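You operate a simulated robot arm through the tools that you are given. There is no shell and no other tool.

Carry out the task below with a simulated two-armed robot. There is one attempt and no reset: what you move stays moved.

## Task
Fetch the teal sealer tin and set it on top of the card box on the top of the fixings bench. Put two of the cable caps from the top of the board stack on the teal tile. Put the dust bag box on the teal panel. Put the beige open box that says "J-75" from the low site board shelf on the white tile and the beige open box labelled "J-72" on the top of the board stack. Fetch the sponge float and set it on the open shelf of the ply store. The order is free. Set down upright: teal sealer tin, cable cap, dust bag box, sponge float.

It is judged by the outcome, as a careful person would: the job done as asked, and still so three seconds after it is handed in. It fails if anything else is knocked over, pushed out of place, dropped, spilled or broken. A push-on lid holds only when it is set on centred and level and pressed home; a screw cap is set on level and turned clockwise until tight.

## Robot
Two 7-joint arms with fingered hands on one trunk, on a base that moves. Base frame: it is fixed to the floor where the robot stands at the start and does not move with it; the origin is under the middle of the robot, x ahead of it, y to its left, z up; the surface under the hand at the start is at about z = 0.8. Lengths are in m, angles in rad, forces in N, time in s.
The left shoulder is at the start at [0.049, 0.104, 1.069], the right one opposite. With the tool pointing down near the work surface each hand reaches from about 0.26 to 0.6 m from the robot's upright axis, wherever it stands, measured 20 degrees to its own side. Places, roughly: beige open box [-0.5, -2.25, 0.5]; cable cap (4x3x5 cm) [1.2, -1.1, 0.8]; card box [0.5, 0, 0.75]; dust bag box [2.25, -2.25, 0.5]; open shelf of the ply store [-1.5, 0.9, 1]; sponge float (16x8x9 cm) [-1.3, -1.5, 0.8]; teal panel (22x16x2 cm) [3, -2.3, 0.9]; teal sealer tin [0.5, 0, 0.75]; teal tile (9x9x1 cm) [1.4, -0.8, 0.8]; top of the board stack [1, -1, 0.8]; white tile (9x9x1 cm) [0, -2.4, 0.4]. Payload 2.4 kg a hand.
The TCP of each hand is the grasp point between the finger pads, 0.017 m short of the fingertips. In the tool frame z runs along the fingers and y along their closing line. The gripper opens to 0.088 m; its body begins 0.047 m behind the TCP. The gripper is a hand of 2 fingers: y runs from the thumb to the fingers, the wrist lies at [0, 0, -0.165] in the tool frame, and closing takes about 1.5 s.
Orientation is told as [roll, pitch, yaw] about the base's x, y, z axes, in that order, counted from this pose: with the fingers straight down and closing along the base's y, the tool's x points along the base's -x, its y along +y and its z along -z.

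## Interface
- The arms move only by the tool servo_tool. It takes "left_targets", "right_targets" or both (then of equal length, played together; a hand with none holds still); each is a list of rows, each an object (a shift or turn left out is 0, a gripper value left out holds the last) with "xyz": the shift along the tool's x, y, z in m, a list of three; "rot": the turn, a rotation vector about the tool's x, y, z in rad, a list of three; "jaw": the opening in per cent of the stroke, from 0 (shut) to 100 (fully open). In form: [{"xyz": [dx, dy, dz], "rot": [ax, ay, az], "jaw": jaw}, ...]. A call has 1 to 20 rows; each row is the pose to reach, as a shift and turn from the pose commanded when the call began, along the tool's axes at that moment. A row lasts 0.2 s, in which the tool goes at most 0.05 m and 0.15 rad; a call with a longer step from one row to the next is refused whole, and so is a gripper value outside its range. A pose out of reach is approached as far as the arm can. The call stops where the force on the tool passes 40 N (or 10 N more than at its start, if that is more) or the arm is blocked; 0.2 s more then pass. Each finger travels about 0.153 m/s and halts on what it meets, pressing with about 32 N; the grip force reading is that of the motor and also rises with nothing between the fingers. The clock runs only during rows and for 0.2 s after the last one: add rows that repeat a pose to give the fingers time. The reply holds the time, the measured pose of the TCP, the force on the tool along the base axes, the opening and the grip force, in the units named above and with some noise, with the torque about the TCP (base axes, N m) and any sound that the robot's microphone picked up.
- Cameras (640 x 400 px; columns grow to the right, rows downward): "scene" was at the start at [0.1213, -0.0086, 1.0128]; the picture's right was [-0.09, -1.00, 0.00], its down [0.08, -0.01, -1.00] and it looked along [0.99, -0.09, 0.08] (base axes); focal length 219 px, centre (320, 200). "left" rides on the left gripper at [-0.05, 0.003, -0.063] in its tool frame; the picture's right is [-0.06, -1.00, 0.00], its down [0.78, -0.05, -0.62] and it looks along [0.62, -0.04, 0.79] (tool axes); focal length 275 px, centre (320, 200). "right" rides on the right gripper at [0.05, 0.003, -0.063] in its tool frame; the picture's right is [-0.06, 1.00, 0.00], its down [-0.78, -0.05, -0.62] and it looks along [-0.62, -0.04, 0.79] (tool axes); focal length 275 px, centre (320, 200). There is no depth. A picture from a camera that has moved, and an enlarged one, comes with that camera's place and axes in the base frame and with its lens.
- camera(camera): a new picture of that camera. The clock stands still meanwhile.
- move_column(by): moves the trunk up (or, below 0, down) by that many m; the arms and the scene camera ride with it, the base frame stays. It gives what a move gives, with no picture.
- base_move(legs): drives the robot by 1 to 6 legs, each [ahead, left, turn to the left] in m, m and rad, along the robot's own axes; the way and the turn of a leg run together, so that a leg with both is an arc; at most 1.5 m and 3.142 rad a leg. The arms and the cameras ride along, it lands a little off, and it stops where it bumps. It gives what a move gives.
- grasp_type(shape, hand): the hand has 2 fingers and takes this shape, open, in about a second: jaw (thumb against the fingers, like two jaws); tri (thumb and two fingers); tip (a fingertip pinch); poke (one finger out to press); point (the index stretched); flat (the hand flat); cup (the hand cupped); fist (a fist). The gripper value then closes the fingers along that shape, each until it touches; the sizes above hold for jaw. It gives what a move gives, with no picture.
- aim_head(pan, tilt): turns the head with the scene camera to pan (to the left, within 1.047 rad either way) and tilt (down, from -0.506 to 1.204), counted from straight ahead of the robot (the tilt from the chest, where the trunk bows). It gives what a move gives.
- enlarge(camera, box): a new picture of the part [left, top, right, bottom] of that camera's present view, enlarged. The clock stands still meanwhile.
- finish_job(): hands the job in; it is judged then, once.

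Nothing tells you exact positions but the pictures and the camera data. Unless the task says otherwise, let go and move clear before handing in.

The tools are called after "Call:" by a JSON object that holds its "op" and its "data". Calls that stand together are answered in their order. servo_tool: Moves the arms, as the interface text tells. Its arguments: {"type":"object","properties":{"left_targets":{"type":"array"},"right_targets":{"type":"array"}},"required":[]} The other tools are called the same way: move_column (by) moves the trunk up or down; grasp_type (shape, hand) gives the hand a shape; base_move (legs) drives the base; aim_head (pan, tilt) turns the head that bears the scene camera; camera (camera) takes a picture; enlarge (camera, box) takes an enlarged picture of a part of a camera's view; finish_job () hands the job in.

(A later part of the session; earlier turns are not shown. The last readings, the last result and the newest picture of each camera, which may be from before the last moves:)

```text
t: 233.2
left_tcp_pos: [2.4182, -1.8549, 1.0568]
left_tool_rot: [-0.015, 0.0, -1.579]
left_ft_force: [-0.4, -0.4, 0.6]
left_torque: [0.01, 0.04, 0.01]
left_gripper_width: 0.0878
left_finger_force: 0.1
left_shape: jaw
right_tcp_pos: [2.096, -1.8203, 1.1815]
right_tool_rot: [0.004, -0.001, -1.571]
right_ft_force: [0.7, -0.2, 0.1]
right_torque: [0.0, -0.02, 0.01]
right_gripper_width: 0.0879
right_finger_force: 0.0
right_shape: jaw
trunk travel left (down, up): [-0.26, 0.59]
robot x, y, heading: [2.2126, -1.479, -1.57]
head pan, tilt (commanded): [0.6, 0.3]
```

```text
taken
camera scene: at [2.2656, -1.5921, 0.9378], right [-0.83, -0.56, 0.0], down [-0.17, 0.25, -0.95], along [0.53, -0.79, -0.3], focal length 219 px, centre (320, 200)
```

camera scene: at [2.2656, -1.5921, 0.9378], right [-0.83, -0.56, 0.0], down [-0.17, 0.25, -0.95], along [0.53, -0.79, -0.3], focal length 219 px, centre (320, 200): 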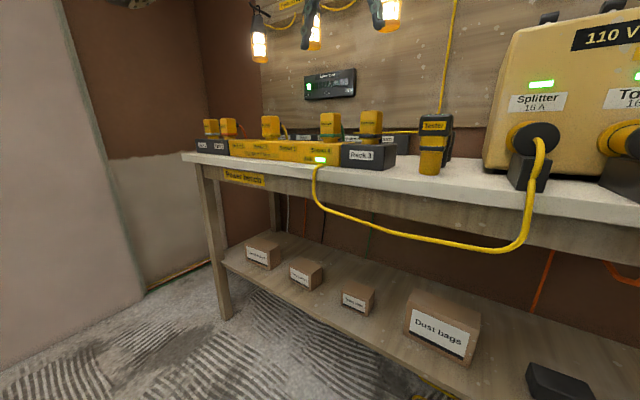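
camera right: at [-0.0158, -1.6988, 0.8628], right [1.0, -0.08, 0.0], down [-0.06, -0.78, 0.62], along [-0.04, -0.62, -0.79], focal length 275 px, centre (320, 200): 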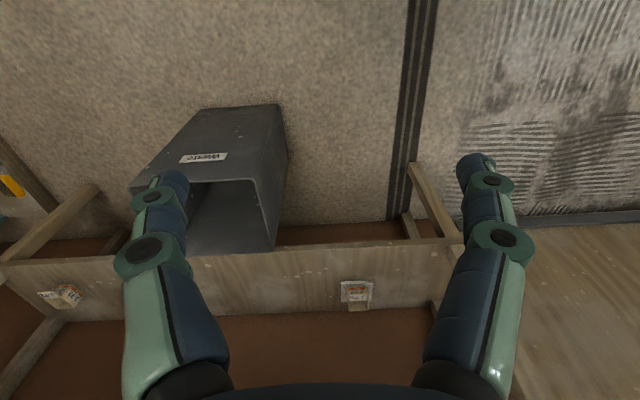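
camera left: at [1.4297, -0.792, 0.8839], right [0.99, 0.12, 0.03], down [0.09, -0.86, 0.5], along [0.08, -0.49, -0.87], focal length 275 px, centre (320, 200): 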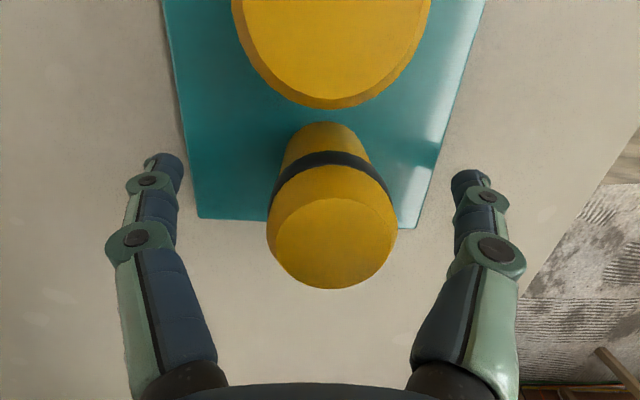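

The "Dust bags" box is on the lower shelf of the power bench. I'll enlarge to read labels and look for the teal panel.

Call:
{"op": "enlarge", "data": {"camera": "scene", "box": [180, 90, 400, 220]}}

Call:
{"op": "aim_head", "data": {"pan": 1.0, "tilt": 0.2}}

Call:
{"op": "camera", "data": {"camera": "scene"}}

```text
2.91 times, centred on (290, 155) of scene
camera zoom: at [2.2656, -1.5921, 0.9378], right [-0.83, -0.56, 0.0], down [-0.17, 0.25, -0.95], along [0.53, -0.79, -0.3], focal length 637 px, centre (407, 331)
```

zoom: 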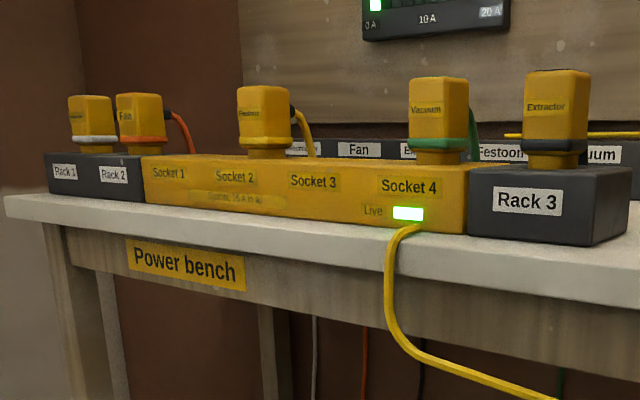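

```text
t: 234.1
left_tcp_pos: [2.4186, -1.8557, 1.0564]
left_tool_rot: [-0.017, -0.001, -1.576]
left_ft_force: [0.4, 0.0, 0.1]
left_torque: [0.0, -0.03, 0.01]
left_gripper_width: 0.0879
left_finger_force: 0.1
left_shape: jaw
right_tcp_pos: [2.0957, -1.8204, 1.1809]
right_tool_rot: [0.005, 0.002, -1.573]
right_ft_force: [0.3, -0.3, 0.3]
right_torque: [-0.01, 0.02, -0.01]
right_gripper_width: 0.088
right_finger_force: 0.0
right_shape: jaw
trunk travel left (down, up): [-0.26, 0.59]
robot x, y, heading: [2.2147, -1.4789, -1.573]
head pan, tilt (commanded): [1.0, 0.201]
```

```text
taken
camera scene: at [2.2912, -1.5659, 0.9463], right [-0.55, -0.84, 0.0], down [-0.18, 0.12, -0.98], along [0.82, -0.54, -0.21], focal length 219 px, centre (320, 200)
```

scene: 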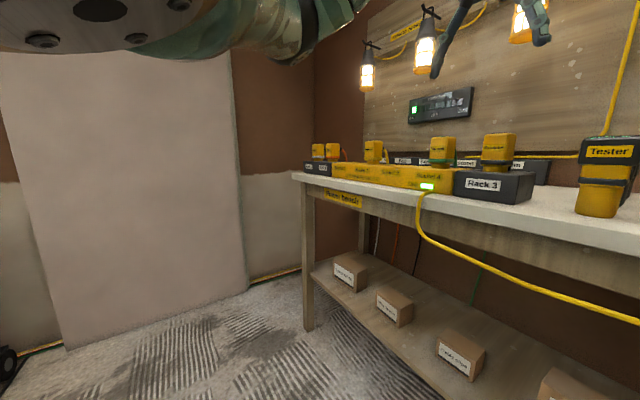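

No panel visible from this low angle, so I'll raise the trunk to look down on the bench top.

Call:
{"op": "move_column", "data": {"by": 0.45}}

Call:
{"op": "aim_head", "data": {"pan": 0.7, "tilt": 0.5}}

Call:
{"op": "camera", "data": {"camera": "scene"}}

Call:
{"op": "enlarge", "data": {"camera": "scene", "box": [180, 60, 440, 220]}}

```text
refused: 0.45 is not a number from -0.4 to 0.4
```

```text
t: 234.8
left_tcp_pos: [2.4168, -1.8557, 1.057]
left_tool_rot: [-0.017, 0.0, -1.578]
left_ft_force: [0.5, 0.0, 0.0]
left_torque: [0.05, 0.0, 0.01]
left_gripper_width: 0.0876
left_finger_force: 0.1
left_shape: jaw
right_tcp_pos: [2.0971, -1.8213, 1.1808]
right_tool_rot: [0.004, -0.001, -1.573]
right_ft_force: [-0.2, -0.5, -0.7]
right_torque: [0.03, -0.03, -0.01]
right_gripper_width: 0.0878
right_finger_force: 0.1
right_shape: jaw
trunk travel left (down, up): [-0.26, 0.59]
robot x, y, heading: [2.2144, -1.4771, -1.571]
head pan, tilt (commanded): [0.7, 0.499]
```

```text
taken
camera scene: at [2.2718, -1.5844, 0.9199], right [-0.77, -0.64, 0.0], down [-0.31, 0.37, -0.88], along [0.57, -0.67, -0.48], focal length 219 px, centre (320, 200)
```

scene: 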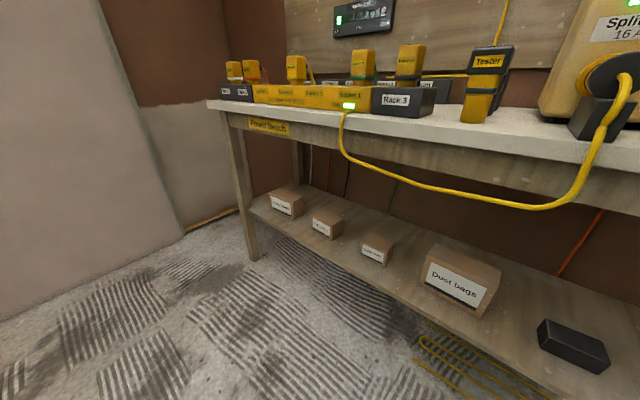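

```text
2.46 times, centred on (310, 140) of scene
camera zoom: at [2.2718, -1.5844, 0.9199], right [-0.77, -0.64, 0.0], down [-0.31, 0.37, -0.88], along [0.57, -0.67, -0.48], focal length 539 px, centre (345, 348)
```

zoom: 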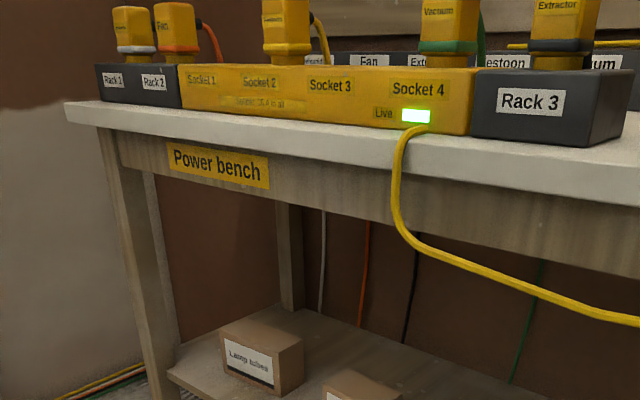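

Call:
{"op": "move_column", "data": {"by": 0.4}}

Call:
{"op": "aim_head", "data": {"pan": 0.6, "tilt": 0.6}}

Call:
{"op": "camera", "data": {"camera": "scene"}}

Call:
{"op": "aim_head", "data": {"pan": -0.3, "tilt": 0.6}}

Call:
{"op": "camera", "data": {"camera": "scene"}}

```text
t: 238.7
left_tcp_pos: [2.4182, -1.8547, 1.4562]
left_tool_rot: [-0.015, 0.001, -1.577]
left_ft_force: [-0.5, -0.3, 0.2]
left_torque: [0.0, 0.03, -0.02]
left_gripper_width: 0.088
left_finger_force: 0.1
left_shape: jaw
right_tcp_pos: [2.0965, -1.8208, 1.5817]
right_tool_rot: [0.003, 0.001, -1.574]
right_ft_force: [0.2, -0.8, -0.7]
right_torque: [0.03, 0.01, 0.02]
right_gripper_width: 0.0878
right_finger_force: 0.0
right_shape: jaw
trunk travel left (down, up): [-0.66, 0.19]
robot x, y, heading: [2.2142, -1.4833, -1.568]
head pan, tilt (commanded): [0.7, 0.499]
```

```text
t: 239.3
left_tcp_pos: [2.4181, -1.8552, 1.4574]
left_tool_rot: [-0.015, 0.0, -1.577]
left_ft_force: [0.1, -0.2, 0.4]
left_torque: [0.01, 0.02, 0.02]
left_gripper_width: 0.0877
left_finger_force: 0.0
left_shape: jaw
right_tcp_pos: [2.0967, -1.8207, 1.581]
right_tool_rot: [0.004, 0.001, -1.573]
right_ft_force: [0.5, -0.2, -0.1]
right_torque: [0.01, 0.0, 0.03]
right_gripper_width: 0.0881
right_finger_force: 0.0
right_shape: jaw
trunk travel left (down, up): [-0.66, 0.19]
robot x, y, heading: [2.2115, -1.4795, -1.577]
head pan, tilt (commanded): [0.6, 0.6]
```

```text
taken
camera scene: at [2.2631, -1.5795, 1.3125], right [-0.83, -0.56, 0.0], down [-0.32, 0.47, -0.83], along [0.47, -0.68, -0.56], focal length 219 px, centre (320, 200)
```

scene: 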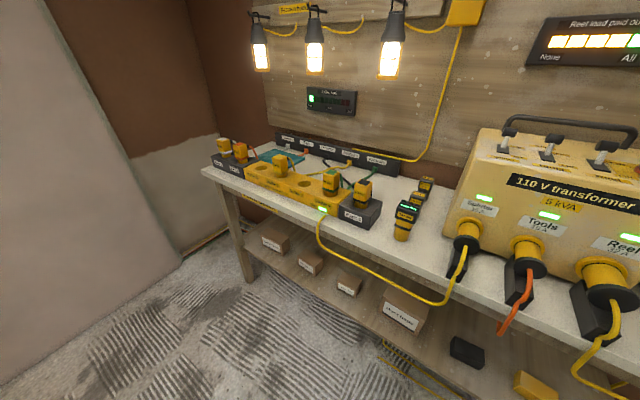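

```text
t: 240.6
left_tcp_pos: [2.4175, -1.8554, 1.457]
left_tool_rot: [-0.016, 0.0, -1.579]
left_ft_force: [0.7, -0.5, -1.1]
left_torque: [-0.02, -0.01, -0.01]
left_gripper_width: 0.0877
left_finger_force: 0.1
left_shape: jaw
right_tcp_pos: [2.095, -1.8214, 1.5814]
right_tool_rot: [0.002, -0.002, -1.573]
right_ft_force: [-0.8, 0.3, 0.4]
right_torque: [0.02, 0.0, -0.01]
right_gripper_width: 0.0881
right_finger_force: 0.0
right_shape: jaw
trunk travel left (down, up): [-0.66, 0.19]
robot x, y, heading: [2.2101, -1.4782, -1.571]
head pan, tilt (commanded): [-0.3, 0.6]
```

```text
taken
camera scene: at [2.1871, -1.591, 1.3124], right [-0.96, 0.3, 0.0], down [0.17, 0.54, -0.82], along [-0.24, -0.79, -0.57], focal length 219 px, centre (320, 200)
```

scene: 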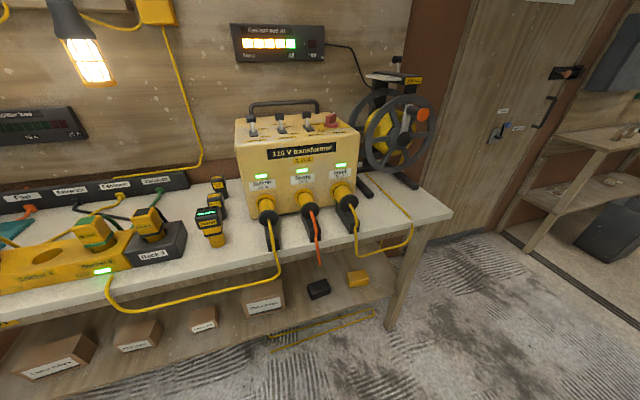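

There it is: the teal panel lies on the bench top behind the yellow socket strip. I'll enlarge that region.

Call:
{"op": "aim_head", "data": {"pan": 0.6, "tilt": 0.6}}

Call:
{"op": "enlarge", "data": {"camera": "scene", "box": [200, 110, 420, 240]}}

Call:
{"op": "enlarge", "data": {"camera": "scene", "box": [240, 220, 480, 360]}}

```text
t: 241.8
left_tcp_pos: [2.4186, -1.8551, 1.4566]
left_tool_rot: [-0.014, -0.001, -1.578]
left_ft_force: [-0.3, -0.6, 0.4]
left_torque: [0.01, 0.02, -0.02]
left_gripper_width: 0.088
left_finger_force: 0.2
left_shape: jaw
right_tcp_pos: [2.0954, -1.8205, 1.5815]
right_tool_rot: [0.003, 0.0, -1.573]
right_ft_force: [-0.2, -0.8, -0.2]
right_torque: [-0.02, 0.0, 0.03]
right_gripper_width: 0.0879
right_finger_force: 0.0
right_shape: jaw
trunk travel left (down, up): [-0.66, 0.19]
robot x, y, heading: [2.215, -1.4778, -1.575]
head pan, tilt (commanded): [0.6, 0.6]
```

```text
2.91 times, centred on (310, 175) of scene
camera zoom: at [2.263, -1.5796, 1.3124], right [-0.83, -0.56, 0.0], down [-0.32, 0.47, -0.82], along [0.46, -0.68, -0.57], focal length 637 px, centre (349, 273)
```

zoom: 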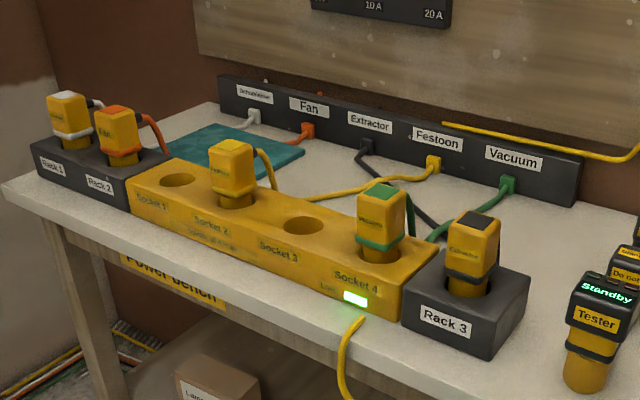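

```text
2.67 times, centred on (360, 290) of scene
camera zoom: at [2.263, -1.5796, 1.3124], right [-0.83, -0.56, 0.0], down [-0.32, 0.47, -0.82], along [0.46, -0.68, -0.57], focal length 584 px, centre (213, -40)
```

zoom: 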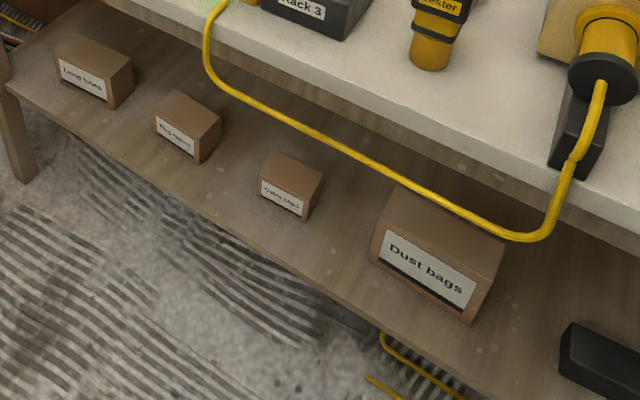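

The panel lies about x 2.82–3.03, y -2.30 to -2.14, behind the socket strip with plugs. I'll lower the trunk again and look closely at the dust bag box on the lower shelf.

Call:
{"op": "move_column", "data": {"by": -0.4}}

Call:
{"op": "aim_head", "data": {"pan": 0, "tilt": 0.5}}

Call:
{"op": "enlarge", "data": {"camera": "scene", "box": [120, 190, 480, 330]}}

Call:
{"op": "enlarge", "data": {"camera": "scene", "box": [250, 200, 370, 290]}}

```text
t: 245.6
left_tcp_pos: [2.4177, -1.8559, 1.0575]
left_tool_rot: [-0.016, 0.001, -1.577]
left_ft_force: [-0.3, -0.8, 1.0]
left_torque: [0.01, 0.0, 0.01]
left_gripper_width: 0.0875
left_finger_force: 0.1
left_shape: jaw
right_tcp_pos: [2.0962, -1.8213, 1.1822]
right_tool_rot: [0.002, -0.002, -1.573]
right_ft_force: [-0.8, -0.7, -0.2]
right_torque: [0.04, 0.0, -0.02]
right_gripper_width: 0.088
right_finger_force: 0.2
right_shape: jaw
trunk travel left (down, up): [-0.26, 0.59]
robot x, y, heading: [2.2094, -1.4819, -1.575]
head pan, tilt (commanded): [0.6, 0.6]
```

```text
t: 246.6
left_tcp_pos: [2.4182, -1.8551, 1.0563]
left_tool_rot: [-0.016, 0.001, -1.577]
left_ft_force: [-0.1, 0.6, -0.7]
left_torque: [-0.06, -0.02, -0.01]
left_gripper_width: 0.088
left_finger_force: 0.2
left_shape: jaw
right_tcp_pos: [2.0959, -1.8213, 1.1809]
right_tool_rot: [0.004, 0.0, -1.57]
right_ft_force: [-0.9, -0.6, -0.4]
right_torque: [-0.02, 0.01, 0.0]
right_gripper_width: 0.0877
right_finger_force: 0.0
right_shape: jaw
trunk travel left (down, up): [-0.26, 0.59]
robot x, y, heading: [2.2139, -1.4785, -1.576]
head pan, tilt (commanded): [0.0, 0.499]
```

```text
1.78 times, centred on (300, 260) of scene
camera zoom: at [2.2132, -1.6058, 0.9198], right [-1.0, 0.0, 0.0], down [0.0, 0.48, -0.88], along [0.0, -0.88, -0.48], focal length 389 px, centre (356, 93)
```

zoom: 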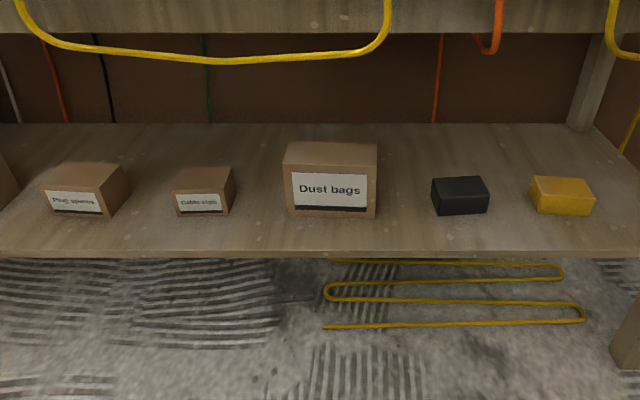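

```text
4.44 times, centred on (310, 245) of scene
camera zoom: at [2.2132, -1.6058, 0.9198], right [-1.0, 0.0, 0.0], down [0.0, 0.48, -0.88], along [0.0, -0.88, -0.48], focal length 973 px, centre (364, 0)
```

zoom: 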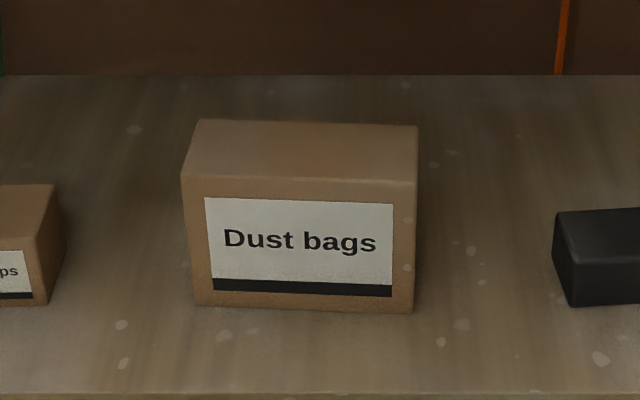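

The box is about 17 cm wide, 7 cm deep and 13 cm tall, so it must be gripped across its depth from above, with the hand turned 90°. I'll lower the trunk here in the open, then rotate the right hand to test that pose.

Call:
{"op": "move_column", "data": {"by": -0.25}}

Call:
{"op": "servo_tool", "data": {"right_targets": [{"xyz": [-0.01, 0, 0.04], "rot": [0, 0, -0.14]}, {"xyz": [-0.02, 0, 0.08], "rot": [0, 0, -0.28]}, {"xyz": [-0.03, 0, 0.12], "rot": [0, 0, -0.42]}, {"xyz": [-0.04, 0, 0.16], "rot": [0, 0, -0.56]}, {"xyz": [-0.05, 0, 0.2], "rot": [0, 0, -0.7]}, {"xyz": [-0.05, 0, 0.24], "rot": [0, 0, -0.84]}, {"xyz": [-0.05, 0, 0.28], "rot": [0, 0, -0.98]}, {"xyz": [-0.05, 0, 0.3], "rot": [0, 0, -1.12]}, {"xyz": [-0.05, 0, 0.3], "rot": [0, 0, -1.26]}, {"xyz": [-0.05, 0, 0.3], "rot": [0, 0, -1.4]}, {"xyz": [-0.05, 0, 0.3], "rot": [0, 0, -1.54]}, {"xyz": [-0.05, 0, 0.3], "rot": [0, 0, -1.54]}]}}

Call:
{"op": "camera", "data": {"camera": "right"}}

Call:
{"op": "aim_head", "data": {"pan": 0, "tilt": 0.2}}

Call:
{"op": "camera", "data": {"camera": "scene"}}

```text
t: 249.2
left_tcp_pos: [2.4186, -1.856, 0.807]
left_tool_rot: [-0.016, 0.001, -1.578]
left_ft_force: [0.5, 0.7, 0.2]
left_torque: [0.02, -0.03, -0.02]
left_gripper_width: 0.0879
left_finger_force: 0.2
left_shape: jaw
right_tcp_pos: [2.0959, -1.8211, 0.9316]
right_tool_rot: [0.005, -0.001, -1.571]
right_ft_force: [0.2, 0.3, 0.7]
right_torque: [0.03, 0.0, -0.02]
right_gripper_width: 0.088
right_finger_force: 0.1
right_shape: jaw
trunk travel left (down, up): [-0.01, 0.84]
robot x, y, heading: [2.2098, -1.4796, -1.575]
head pan, tilt (commanded): [0.0, 0.499]
```

```text
t: 251.8
left_tcp_pos: [2.4183, -1.8547, 0.8065]
left_tool_rot: [-0.017, 0.0, -1.576]
left_ft_force: [-0.6, -0.1, -0.1]
left_torque: [-0.02, 0.03, -0.01]
left_gripper_width: 0.0879
left_finger_force: 0.1
left_shape: jaw
right_tcp_pos: [2.0968, -1.8713, 0.6298]
right_tool_rot: [-0.002, -0.002, -0.031]
right_ft_force: [-0.6, 0.4, 0.0]
right_torque: [0.0, -0.03, 0.0]
right_gripper_width: 0.0878
right_finger_force: 0.1
right_shape: jaw
trunk travel left (down, up): [-0.01, 0.84]
robot x, y, heading: [2.2145, -1.48, -1.571]
head pan, tilt (commanded): [0.0, 0.499]
```

```text
taken
camera right: at [2.0467, -1.8665, 0.6929], right [0.09, 1.0, 0.0], down [0.78, -0.07, 0.62], along [0.62, -0.06, -0.78], focal length 275 px, centre (320, 200)
```

right: 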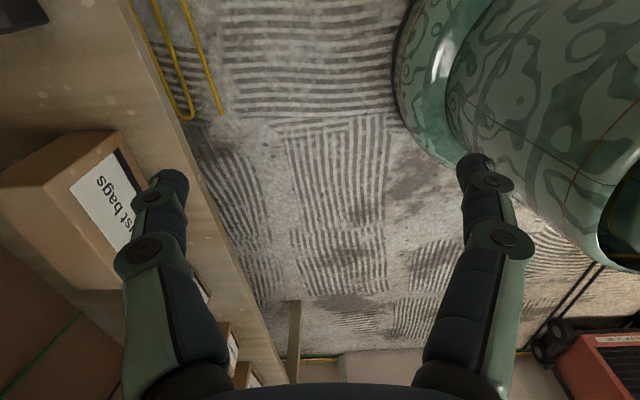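

```text
t: 252.6
left_tcp_pos: [2.4177, -1.8549, 0.8068]
left_tool_rot: [-0.016, -0.001, -1.579]
left_ft_force: [0.3, 0.2, -0.7]
left_torque: [0.0, 0.01, 0.0]
left_gripper_width: 0.0878
left_finger_force: 0.1
left_shape: jaw
right_tcp_pos: [2.0964, -1.8703, 0.6313]
right_tool_rot: [0.0, -0.004, -0.031]
right_ft_force: [-0.3, 0.0, 0.9]
right_torque: [-0.03, 0.04, 0.0]
right_gripper_width: 0.0881
right_finger_force: 0.1
right_shape: jaw
trunk travel left (down, up): [-0.01, 0.84]
robot x, y, heading: [2.2124, -1.4809, -1.571]
head pan, tilt (commanded): [0.0, 0.201]
```

```text
taken
camera scene: at [2.2131, -1.621, 0.703], right [-1.0, 0.0, 0.0], down [0.0, 0.2, -0.98], along [0.0, -0.98, -0.2], focal length 219 px, centre (320, 200)
```

scene: 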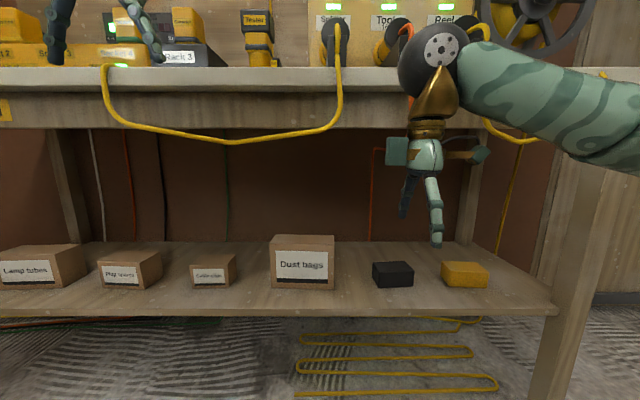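

The 90° hand pose works. I'll lower the right hand below the hanging cables, tuck the left arm, and then drive in a little.

Call:
{"op": "servo_tool", "data": {"right_targets": [{"xyz": [0, 0, 0.034]}, {"xyz": [0, 0, 0.067]}, {"xyz": [0, 0, 0.1]}, {"xyz": [0, 0, 0.132]}, {"xyz": [0, 0, 0.132]}], "left_targets": [{"xyz": [0.035, 0.015, 0]}, {"xyz": [0.07, 0.03, 0]}, {"xyz": [0.105, 0.045, 0]}, {"xyz": [0.14, 0.06, 0]}, {"xyz": [0.14, 0.06, 0]}]}}

Call:
{"op": "camera", "data": {"camera": "scene"}}

```text
t: 253.8
left_tcp_pos: [2.448, -1.7247, 0.7923]
left_tool_rot: [-0.016, -0.001, -1.577]
left_ft_force: [-0.7, 0.1, -0.2]
left_torque: [0.01, -0.02, 0.02]
left_gripper_width: 0.0878
left_finger_force: 0.0
left_shape: jaw
left hand out of reach, approached as far as the arm can: row 3, 4, 5
right_tcp_pos: [2.0937, -1.8722, 0.4985]
right_tool_rot: [-0.001, -0.004, -0.033]
right_ft_force: [0.1, -0.1, 0.0]
right_torque: [-0.01, -0.01, -0.01]
right_gripper_width: 0.0878
right_finger_force: 0.0
right_shape: jaw
trunk travel left (down, up): [-0.01, 0.84]
robot x, y, heading: [2.2113, -1.4822, -1.571]
head pan, tilt (commanded): [0.0, 0.201]
```

```text
taken
camera scene: at [2.2131, -1.621, 0.7031], right [-1.0, 0.0, 0.0], down [0.0, 0.2, -0.98], along [0.0, -0.98, -0.2], focal length 219 px, centre (320, 200)
```

scene: 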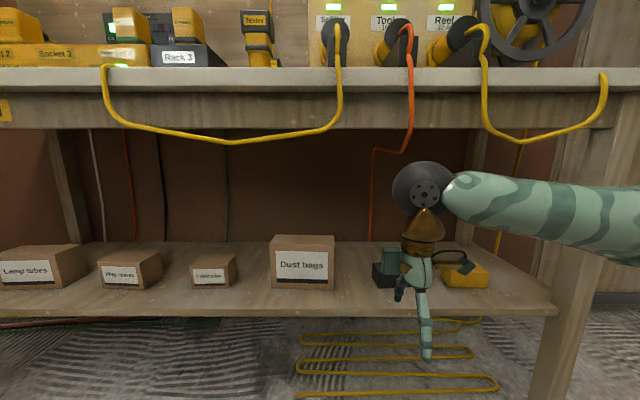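

The hand hangs low enough to pass under the cables (lowest about z=0.71–0.73). I'll drive in so the hand comes in front of the box.

Call:
{"op": "base_move", "data": {"legs": [[0, 0.15, 0], [0.18, 0, 0]]}}

Call:
{"op": "camera", "data": {"camera": "scene"}}

Call:
{"op": "camera", "data": {"camera": "right"}}

```text
t: 256.2
left_tcp_pos: [2.5957, -1.8995, 0.7935]
left_tool_rot: [-0.018, 0.001, -1.571]
left_ft_force: [-0.7, 0.3, 0.1]
left_torque: [-0.01, 0.04, 0.05]
left_gripper_width: 0.0879
left_finger_force: 0.1
left_shape: jaw
right_tcp_pos: [2.2417, -2.0464, 0.499]
right_tool_rot: [0.0, -0.002, -0.026]
right_ft_force: [-0.7, -0.7, -0.1]
right_torque: [0.01, -0.01, 0.02]
right_gripper_width: 0.0878
right_finger_force: 0.0
right_shape: jaw
trunk travel left (down, up): [-0.01, 0.84]
robot x, y, heading: [2.36, -1.655, -1.568]
head pan, tilt (commanded): [0.0, 0.201]
```

```text
taken
camera scene: at [2.3595, -1.7968, 0.7031], right [-1.0, -0.01, 0.0], down [0.0, 0.2, -0.98], along [0.01, -0.98, -0.2], focal length 219 px, centre (320, 200)
```

scene: 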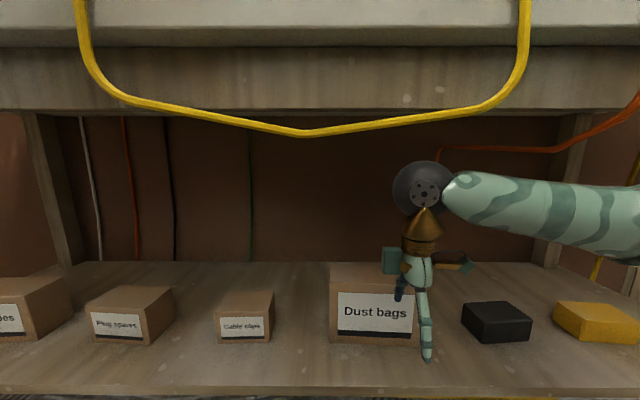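

```text
taken
camera right: at [2.1922, -2.0429, 0.5615], right [0.09, 1.0, 0.0], down [0.78, -0.07, 0.62], along [0.62, -0.05, -0.78], focal length 275 px, centre (320, 200)
```

right: 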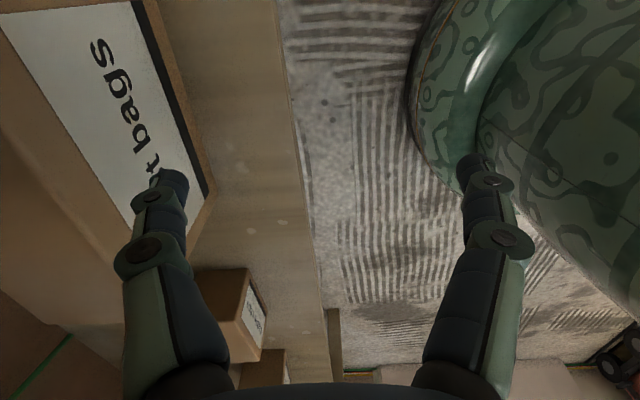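

Before moving over the box I'll check its exact top height against my fingertips.

Call:
{"op": "enlarge", "data": {"camera": "scene", "box": [310, 230, 450, 360]}}

```text
3.08 times, centred on (380, 295) of scene
camera zoom: at [2.3595, -1.7968, 0.7031], right [-1.0, -0.01, 0.0], down [0.0, 0.2, -0.98], along [0.01, -0.98, -0.2], focal length 674 px, centre (135, -92)
```

zoom: 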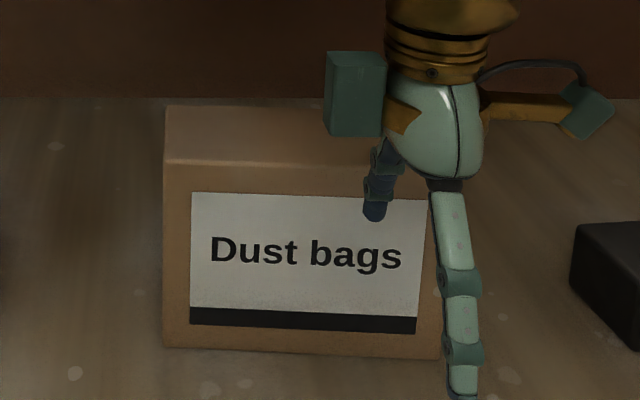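

The top is at z≈0.473, so I'll raise the hand 8 mm and slide it in over the box, keeping under the cable.

Call:
{"op": "servo_tool", "data": {"right_targets": [{"xyz": [-0.005, -0.02, -0.008], "rot": [0, 0, 0.01], "jaw": 100}, {"xyz": [-0.01, -0.055, -0.008], "rot": [0, 0, 0.02]}, {"xyz": [-0.015, -0.09, -0.008], "rot": [0, 0, 0.02]}, {"xyz": [-0.0192, -0.12, -0.008], "rot": [0, 0, 0.02]}, {"xyz": [-0.0192, -0.147, -0.008], "rot": [0, 0, 0.02]}, {"xyz": [-0.0192, -0.147, -0.008], "rot": [0, 0, 0.02]}]}}

Call:
{"op": "camera", "data": {"camera": "right"}}

Call:
{"op": "camera", "data": {"camera": "scene"}}

```text
t: 257.6
left_tcp_pos: [2.5959, -1.9, 0.7929]
left_tool_rot: [-0.018, 0.001, -1.571]
left_ft_force: [0.6, 0.7, 0.5]
left_torque: [-0.04, 0.0, -0.01]
left_gripper_width: 0.0878
left_finger_force: 0.0
left_shape: jaw
right_tcp_pos: [2.2571, -2.1944, 0.5095]
right_tool_rot: [0.001, -0.004, -0.045]
right_ft_force: [0.8, -0.5, -0.1]
right_torque: [-0.01, -0.01, 0.03]
right_gripper_width: 0.0878
right_finger_force: 0.1
right_shape: jaw
trunk travel left (down, up): [-0.01, 0.84]
robot x, y, heading: [2.3601, -1.6585, -1.567]
head pan, tilt (commanded): [0.0, 0.201]
```

```text
taken
camera right: at [2.206, -2.1891, 0.5708], right [0.11, 0.99, 0.0], down [0.78, -0.08, 0.62], along [0.62, -0.07, -0.78], focal length 275 px, centre (320, 200)
```

right: 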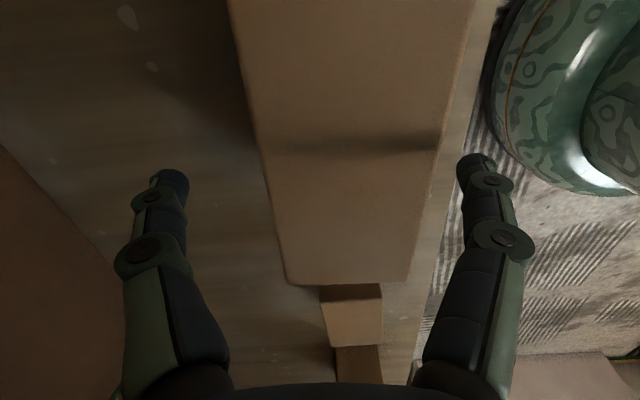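

```text
taken
camera scene: at [2.3595, -1.7969, 0.7031], right [-1.0, -0.01, 0.0], down [0.0, 0.2, -0.98], along [0.01, -0.98, -0.2], focal length 219 px, centre (320, 200)
```

scene: 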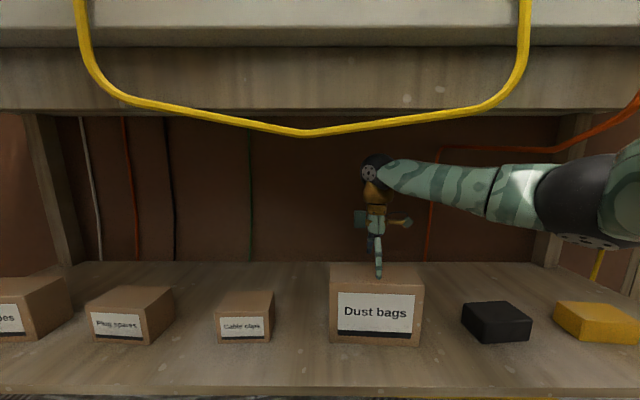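

The wrist camera shows the box's top about 12 mm nearer the front than my hand's centre line. I'll shift the hand and recheck.

Call:
{"op": "servo_tool", "data": {"right_targets": [{"xyz": [0, 0.006, 0]}, {"xyz": [0, 0.012, 0]}, {"xyz": [0, 0.012, 0]}]}}

Call:
{"op": "camera", "data": {"camera": "right"}}

Call:
{"op": "enlarge", "data": {"camera": "scene", "box": [310, 200, 450, 330]}}

```text
t: 258.4
left_tcp_pos: [2.5944, -1.9002, 0.7914]
left_tool_rot: [-0.016, -0.001, -1.571]
left_ft_force: [0.5, -0.4, 0.3]
left_torque: [0.02, 0.0, -0.01]
left_gripper_width: 0.0878
left_finger_force: 0.1
left_shape: jaw
right_tcp_pos: [2.2573, -2.1836, 0.5076]
right_tool_rot: [-0.001, -0.004, -0.045]
right_ft_force: [1.0, 0.5, 0.0]
right_torque: [-0.01, 0.0, -0.01]
right_gripper_width: 0.088
right_finger_force: 0.0
right_shape: jaw
trunk travel left (down, up): [-0.01, 0.84]
robot x, y, heading: [2.3572, -1.6535, -1.571]
head pan, tilt (commanded): [0.0, 0.201]
```

```text
taken
camera right: at [2.2069, -2.178, 0.5691], right [0.11, 0.99, 0.0], down [0.78, -0.08, 0.62], along [0.62, -0.07, -0.78], focal length 275 px, centre (320, 200)
```

right: 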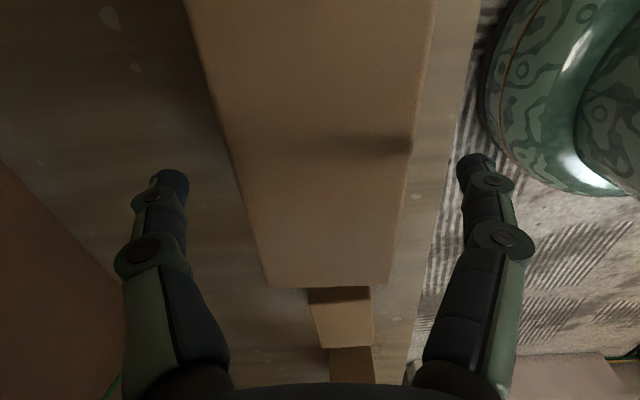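

```text
3.08 times, centred on (380, 265) of scene
camera zoom: at [2.3595, -1.7969, 0.7031], right [-1.0, -0.01, 0.0], down [0.0, 0.2, -0.98], along [0.01, -0.98, -0.2], focal length 674 px, centre (135, 0)
```

zoom: 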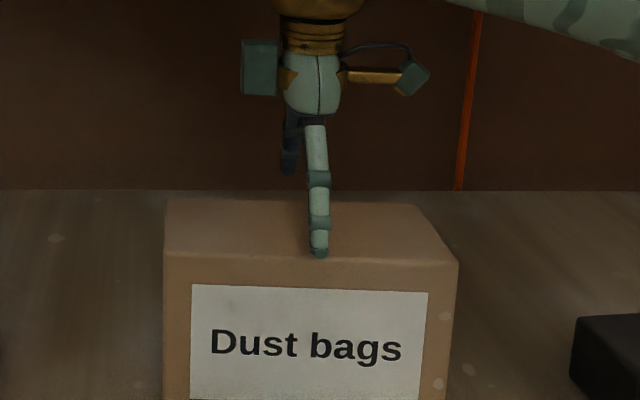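

Now the box is exactly centred between the fingers. I'll descend so the pads overlap the top few centimetres.

Call:
{"op": "servo_tool", "data": {"right_targets": [{"xyz": [0, 0, 0.01]}, {"xyz": [0, 0, 0.02]}, {"xyz": [0, 0, 0.03]}, {"xyz": [0, 0, 0.03]}]}}

Call:
{"op": "camera", "data": {"camera": "right"}}

Call:
{"op": "servo_tool", "data": {"right_targets": [{"xyz": [0, 0, 0.006]}, {"xyz": [0, 0, 0.012]}, {"xyz": [0, 0, 0.012]}]}}

Call:
{"op": "camera", "data": {"camera": "right"}}

```text
t: 259.4
left_tcp_pos: [2.5948, -1.9011, 0.792]
left_tool_rot: [-0.015, -0.002, -1.57]
left_ft_force: [0.2, 0.0, 0.3]
left_torque: [0.0, 0.01, 0.01]
left_gripper_width: 0.0879
left_finger_force: 0.1
left_shape: jaw
right_tcp_pos: [2.2588, -2.1831, 0.4781]
right_tool_rot: [0.001, -0.003, -0.045]
right_ft_force: [0.3, 0.3, -2.0]
right_torque: [0.01, -0.02, 0.02]
right_gripper_width: 0.0877
right_finger_force: 0.1
right_shape: jaw
trunk travel left (down, up): [-0.01, 0.84]
robot x, y, heading: [2.3576, -1.6557, -1.565]
head pan, tilt (commanded): [0.0, 0.201]
```

```text
taken
camera right: at [2.2081, -2.1776, 0.54], right [0.11, 0.99, 0.0], down [0.78, -0.08, 0.62], along [0.62, -0.07, -0.78], focal length 275 px, centre (320, 200)
```

right: 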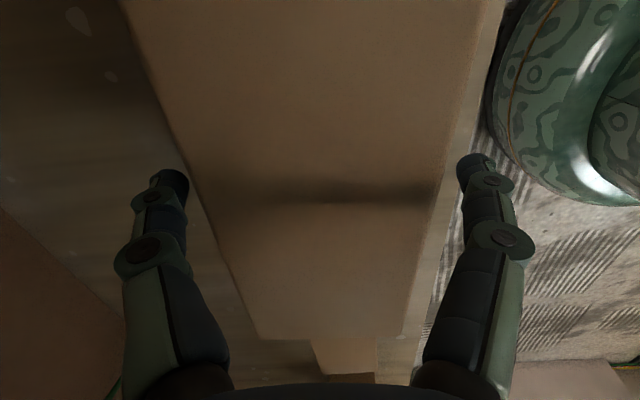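

```text
t: 260.2
left_tcp_pos: [2.5951, -1.8992, 0.793]
left_tool_rot: [-0.016, 0.0, -1.571]
left_ft_force: [-0.3, 0.2, -0.1]
left_torque: [0.02, 0.0, -0.02]
left_gripper_width: 0.088
left_finger_force: 0.0
left_shape: jaw
right_tcp_pos: [2.2581, -2.1822, 0.4652]
right_tool_rot: [0.0, -0.004, -0.046]
right_ft_force: [-0.4, -1.2, 1.0]
right_torque: [-0.03, 0.0, 0.02]
right_gripper_width: 0.0875
right_finger_force: 0.0
right_shape: jaw
trunk travel left (down, up): [-0.01, 0.84]
robot x, y, heading: [2.3617, -1.6581, -1.57]
head pan, tilt (commanded): [0.0, 0.201]
```

```text
taken
camera right: at [2.2083, -2.1776, 0.527], right [0.11, 0.99, 0.0], down [0.78, -0.08, 0.62], along [0.62, -0.07, -0.78], focal length 275 px, centre (320, 200)
```

right: 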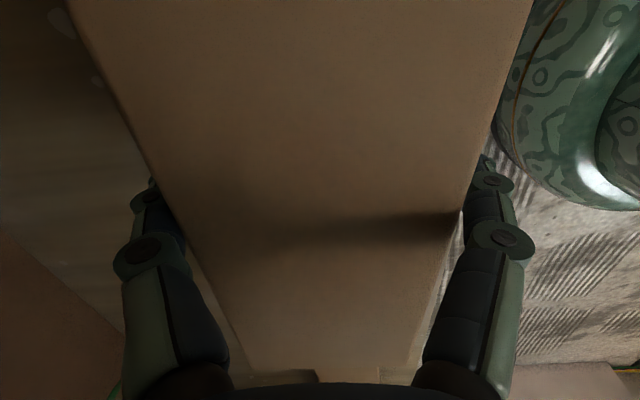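

Both fingers are alongside the box without contact. I'll close.

Call:
{"op": "servo_tool", "data": {"right_targets": [{"jaw": 80}, {"jaw": 60}, {"jaw": 30}, {"jaw": 0}, {"jaw": 0}, {"jaw": 0}, {"jaw": 0}]}}

Call:
{"op": "camera", "data": {"camera": "right"}}

Call:
{"op": "enlarge", "data": {"camera": "scene", "box": [310, 200, 450, 360]}}

```text
t: 261.8
left_tcp_pos: [2.5953, -1.9007, 0.7913]
left_tool_rot: [-0.017, -0.001, -1.572]
left_ft_force: [-0.3, 0.6, -0.5]
left_torque: [-0.03, 0.02, 0.01]
left_gripper_width: 0.0882
left_finger_force: 0.0
left_shape: jaw
right_tcp_pos: [2.2569, -2.1823, 0.4643]
right_tool_rot: [0.001, -0.004, -0.046]
right_ft_force: [0.6, -1.0, -0.3]
right_torque: [0.05, -0.01, 0.03]
right_gripper_width: 0.0635
right_finger_force: 32.2
right_shape: jaw
trunk travel left (down, up): [-0.01, 0.84]
robot x, y, heading: [2.3579, -1.6529, -1.566]
head pan, tilt (commanded): [0.0, 0.201]
```

```text
taken
camera right: at [2.2082, -2.1776, 0.527], right [0.11, 0.99, 0.0], down [0.78, -0.08, 0.62], along [0.62, -0.07, -0.78], focal length 275 px, centre (320, 200)
```

right: 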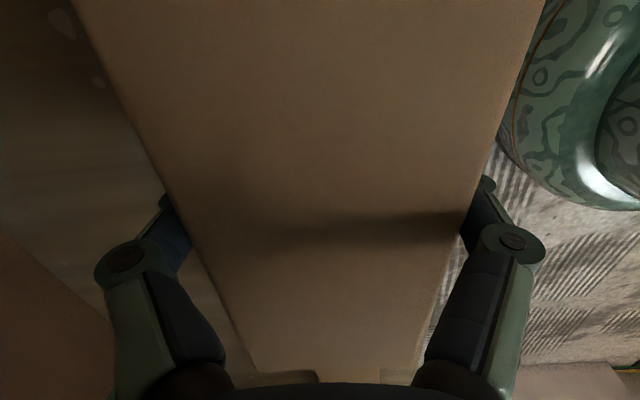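

```text
2.50 times, centred on (380, 280) of scene
camera zoom: at [2.3595, -1.7969, 0.7031], right [-1.0, -0.01, 0.0], down [0.0, 0.2, -0.98], along [0.01, -0.98, -0.2], focal length 547 px, centre (170, 0)
```

zoom: 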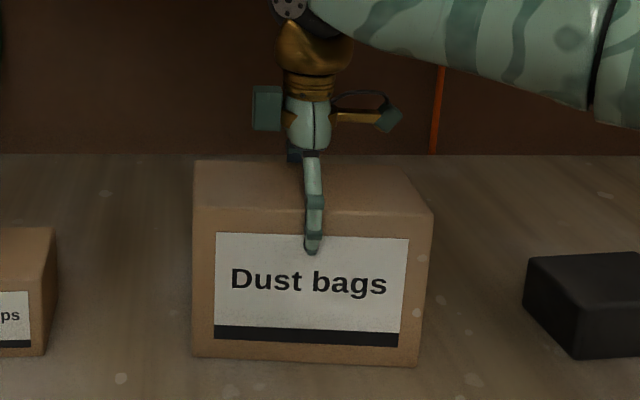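

Gripped firmly. I'll lift 3 cm and see that it hangs level.

Call:
{"op": "servo_tool", "data": {"right_targets": [{"xyz": [0, 0, -0.006]}, {"xyz": [0, 0, -0.018]}, {"xyz": [0, 0, -0.03]}, {"xyz": [0, 0, -0.03]}]}}

Call:
{"op": "camera", "data": {"camera": "scene"}}

Call:
{"op": "camera", "data": {"camera": "right"}}

```text
t: 262.8
left_tcp_pos: [2.5949, -1.9003, 0.7926]
left_tool_rot: [-0.015, -0.001, -1.572]
left_ft_force: [-0.7, -0.3, -0.7]
left_torque: [0.02, 0.02, -0.03]
left_gripper_width: 0.0879
left_finger_force: 0.1
left_shape: jaw
right_tcp_pos: [2.2565, -2.1834, 0.4945]
right_tool_rot: [0.001, -0.004, -0.045]
right_ft_force: [0.0, -0.2, -4.5]
right_torque: [-0.01, 0.02, 0.0]
right_gripper_width: 0.0635
right_finger_force: 31.4
right_shape: jaw
trunk travel left (down, up): [-0.01, 0.84]
robot x, y, heading: [2.3563, -1.6554, -1.567]
head pan, tilt (commanded): [0.0, 0.201]
```

```text
taken
camera scene: at [2.3595, -1.797, 0.7031], right [-1.0, -0.01, 0.0], down [0.0, 0.2, -0.98], along [0.01, -0.98, -0.2], focal length 219 px, centre (320, 200)
```

scene: 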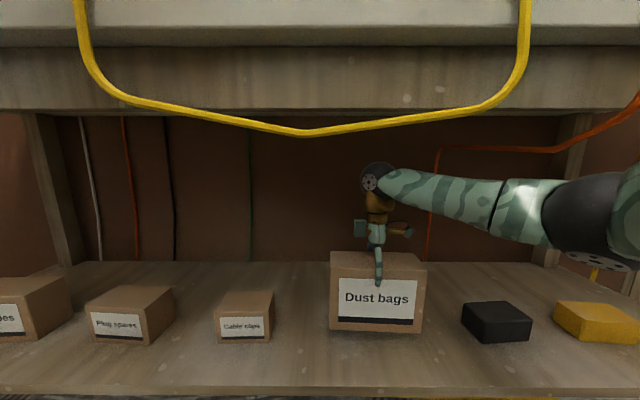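

```text
taken
camera right: at [2.2072, -2.1782, 0.5564], right [0.11, 0.99, 0.0], down [0.78, -0.08, 0.62], along [0.62, -0.07, -0.78], focal length 275 px, centre (320, 200)
```

right: 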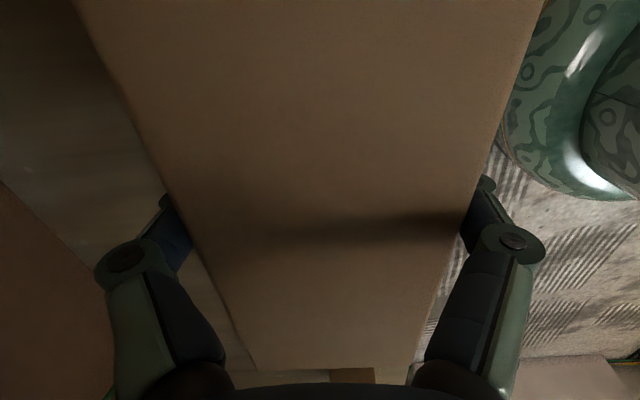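

The box weighs about 4.5 N and hangs level. I'll back out under the cables, pull the hand in, and raise the trunk.

Call:
{"op": "base_move", "data": {"legs": [[-0.22, 0, 0]]}}

Call:
{"op": "servo_tool", "data": {"right_targets": [{"xyz": [0, 0.03, 0]}, {"xyz": [0, 0.06, 0]}, {"xyz": [0, 0.09, 0]}, {"xyz": [0, 0.12, 0]}, {"xyz": [0, 0.12, 0]}]}}

Call:
{"op": "camera", "data": {"camera": "scene"}}

```text
t: 264.5
left_tcp_pos: [2.5926, -1.6864, 0.7926]
left_tool_rot: [-0.014, 0.001, -1.578]
left_ft_force: [0.7, -0.4, 0.5]
left_torque: [0.02, -0.04, 0.02]
left_gripper_width: 0.0879
left_finger_force: 0.1
left_shape: jaw
right_tcp_pos: [2.2533, -1.9672, 0.4941]
right_tool_rot: [0.0, -0.003, -0.052]
right_ft_force: [-0.3, 0.8, -3.7]
right_torque: [0.0, 0.01, -0.02]
right_gripper_width: 0.0635
right_finger_force: 31.5
right_shape: jaw
trunk travel left (down, up): [-0.01, 0.84]
robot x, y, heading: [2.3582, -1.44, -1.574]
head pan, tilt (commanded): [0.0, 0.201]
```

```text
t: 265.7
left_tcp_pos: [2.5923, -1.6864, 0.7916]
left_tool_rot: [-0.016, 0.001, -1.578]
left_ft_force: [0.1, 0.1, -0.8]
left_torque: [0.02, 0.0, -0.02]
left_gripper_width: 0.0878
left_finger_force: 0.1
left_shape: jaw
right_tcp_pos: [2.257, -1.8482, 0.4932]
right_tool_rot: [-0.002, -0.003, -0.054]
right_ft_force: [-0.9, -0.3, -4.1]
right_torque: [0.01, -0.01, 0.01]
right_gripper_width: 0.0636
right_finger_force: 31.6
right_shape: jaw
trunk travel left (down, up): [-0.01, 0.84]
robot x, y, heading: [2.3596, -1.4406, -1.572]
head pan, tilt (commanded): [0.0, 0.201]
```

```text
taken
camera scene: at [2.3582, -1.582, 0.7031], right [-1.0, 0.0, 0.0], down [0.0, 0.2, -0.98], along [0.0, -0.98, -0.2], focal length 219 px, centre (320, 200)
```

scene: 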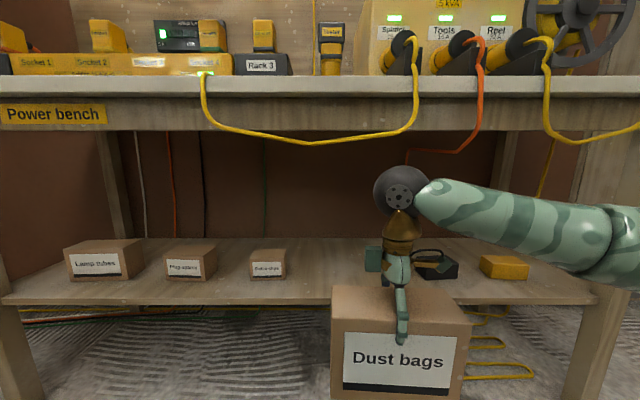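

Clear of the bench. Now I'll raise the trunk in two steps and look down at the panel area.

Call:
{"op": "move_column", "data": {"by": 0.4}}

Call:
{"op": "move_column", "data": {"by": 0.28}}

Call:
{"op": "base_move", "data": {"legs": [[0, 0.55, 0]]}}

Call:
{"op": "aim_head", "data": {"pan": 0, "tilt": 0.65}}

Call:
{"op": "camera", "data": {"camera": "scene"}}

```text
t: 269.5
left_tcp_pos: [2.592, -1.6866, 1.1926]
left_tool_rot: [-0.017, 0.001, -1.578]
left_ft_force: [-0.3, 0.5, 0.4]
left_torque: [-0.04, 0.04, 0.0]
left_gripper_width: 0.0877
left_finger_force: 0.1
left_shape: jaw
right_tcp_pos: [2.2592, -1.8482, 0.8953]
right_tool_rot: [0.002, -0.005, -0.052]
right_ft_force: [-1.0, 0.7, -3.9]
right_torque: [-0.01, 0.0, 0.0]
right_gripper_width: 0.0633
right_finger_force: 32.2
right_shape: jaw
trunk travel left (down, up): [-0.41, 0.44]
robot x, y, heading: [2.3594, -1.4432, -1.571]
head pan, tilt (commanded): [0.0, 0.201]
```

```text
t: 272.3
left_tcp_pos: [2.5927, -1.6863, 1.473]
left_tool_rot: [-0.016, 0.001, -1.577]
left_ft_force: [-0.2, -0.7, -0.1]
left_torque: [-0.01, 0.02, 0.02]
left_gripper_width: 0.0879
left_finger_force: 0.0
left_shape: jaw
right_tcp_pos: [2.2594, -1.8481, 1.1751]
right_tool_rot: [-0.001, -0.004, -0.051]
right_ft_force: [0.3, -0.3, -4.1]
right_torque: [0.0, 0.03, -0.04]
right_gripper_width: 0.0635
right_finger_force: 31.7
right_shape: jaw
trunk travel left (down, up): [-0.69, 0.16]
robot x, y, heading: [2.3575, -1.4454, -1.571]
head pan, tilt (commanded): [0.0, 0.201]
```

```text
t: 275.5
left_tcp_pos: [3.1367, -1.688, 1.4722]
left_tool_rot: [-0.015, 0.0, -1.577]
left_ft_force: [-0.9, -0.1, 0.5]
left_torque: [0.02, 0.03, -0.01]
left_gripper_width: 0.088
left_finger_force: 0.0
left_shape: jaw
right_tcp_pos: [2.8036, -1.8491, 1.1736]
right_tool_rot: [-0.001, -0.001, -0.055]
right_ft_force: [0.7, -0.2, -3.5]
right_torque: [0.03, 0.02, 0.0]
right_gripper_width: 0.0635
right_finger_force: 32.5
right_shape: jaw
trunk travel left (down, up): [-0.69, 0.16]
robot x, y, heading: [2.9013, -1.442, -1.574]
head pan, tilt (commanded): [0.0, 0.201]
```

```text
t: 276.4
left_tcp_pos: [3.1373, -1.6888, 1.4728]
left_tool_rot: [-0.016, -0.001, -1.577]
left_ft_force: [-0.2, -0.3, 0.5]
left_torque: [0.02, -0.02, -0.02]
left_gripper_width: 0.0878
left_finger_force: 0.1
left_shape: jaw
right_tcp_pos: [2.8027, -1.8483, 1.174]
right_tool_rot: [0.0, -0.005, -0.054]
right_ft_force: [-0.3, 0.7, -3.6]
right_torque: [0.0, 0.06, 0.02]
right_gripper_width: 0.0634
right_finger_force: 31.6
right_shape: jaw
trunk travel left (down, up): [-0.69, 0.16]
robot x, y, heading: [2.9042, -1.4372, -1.576]
head pan, tilt (commanded): [0.0, 0.649]
```

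```text
taken
camera scene: at [2.9022, -1.5556, 1.3382], right [-1.0, 0.0, 0.0], down [0.0, 0.6, -0.8], along [0.0, -0.8, -0.6], focal length 219 px, centre (320, 200)
```

scene: 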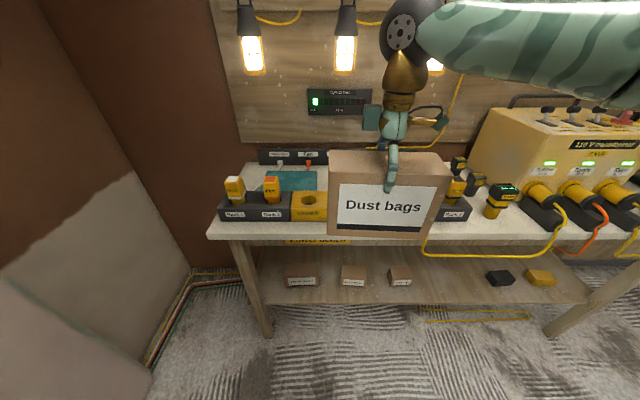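

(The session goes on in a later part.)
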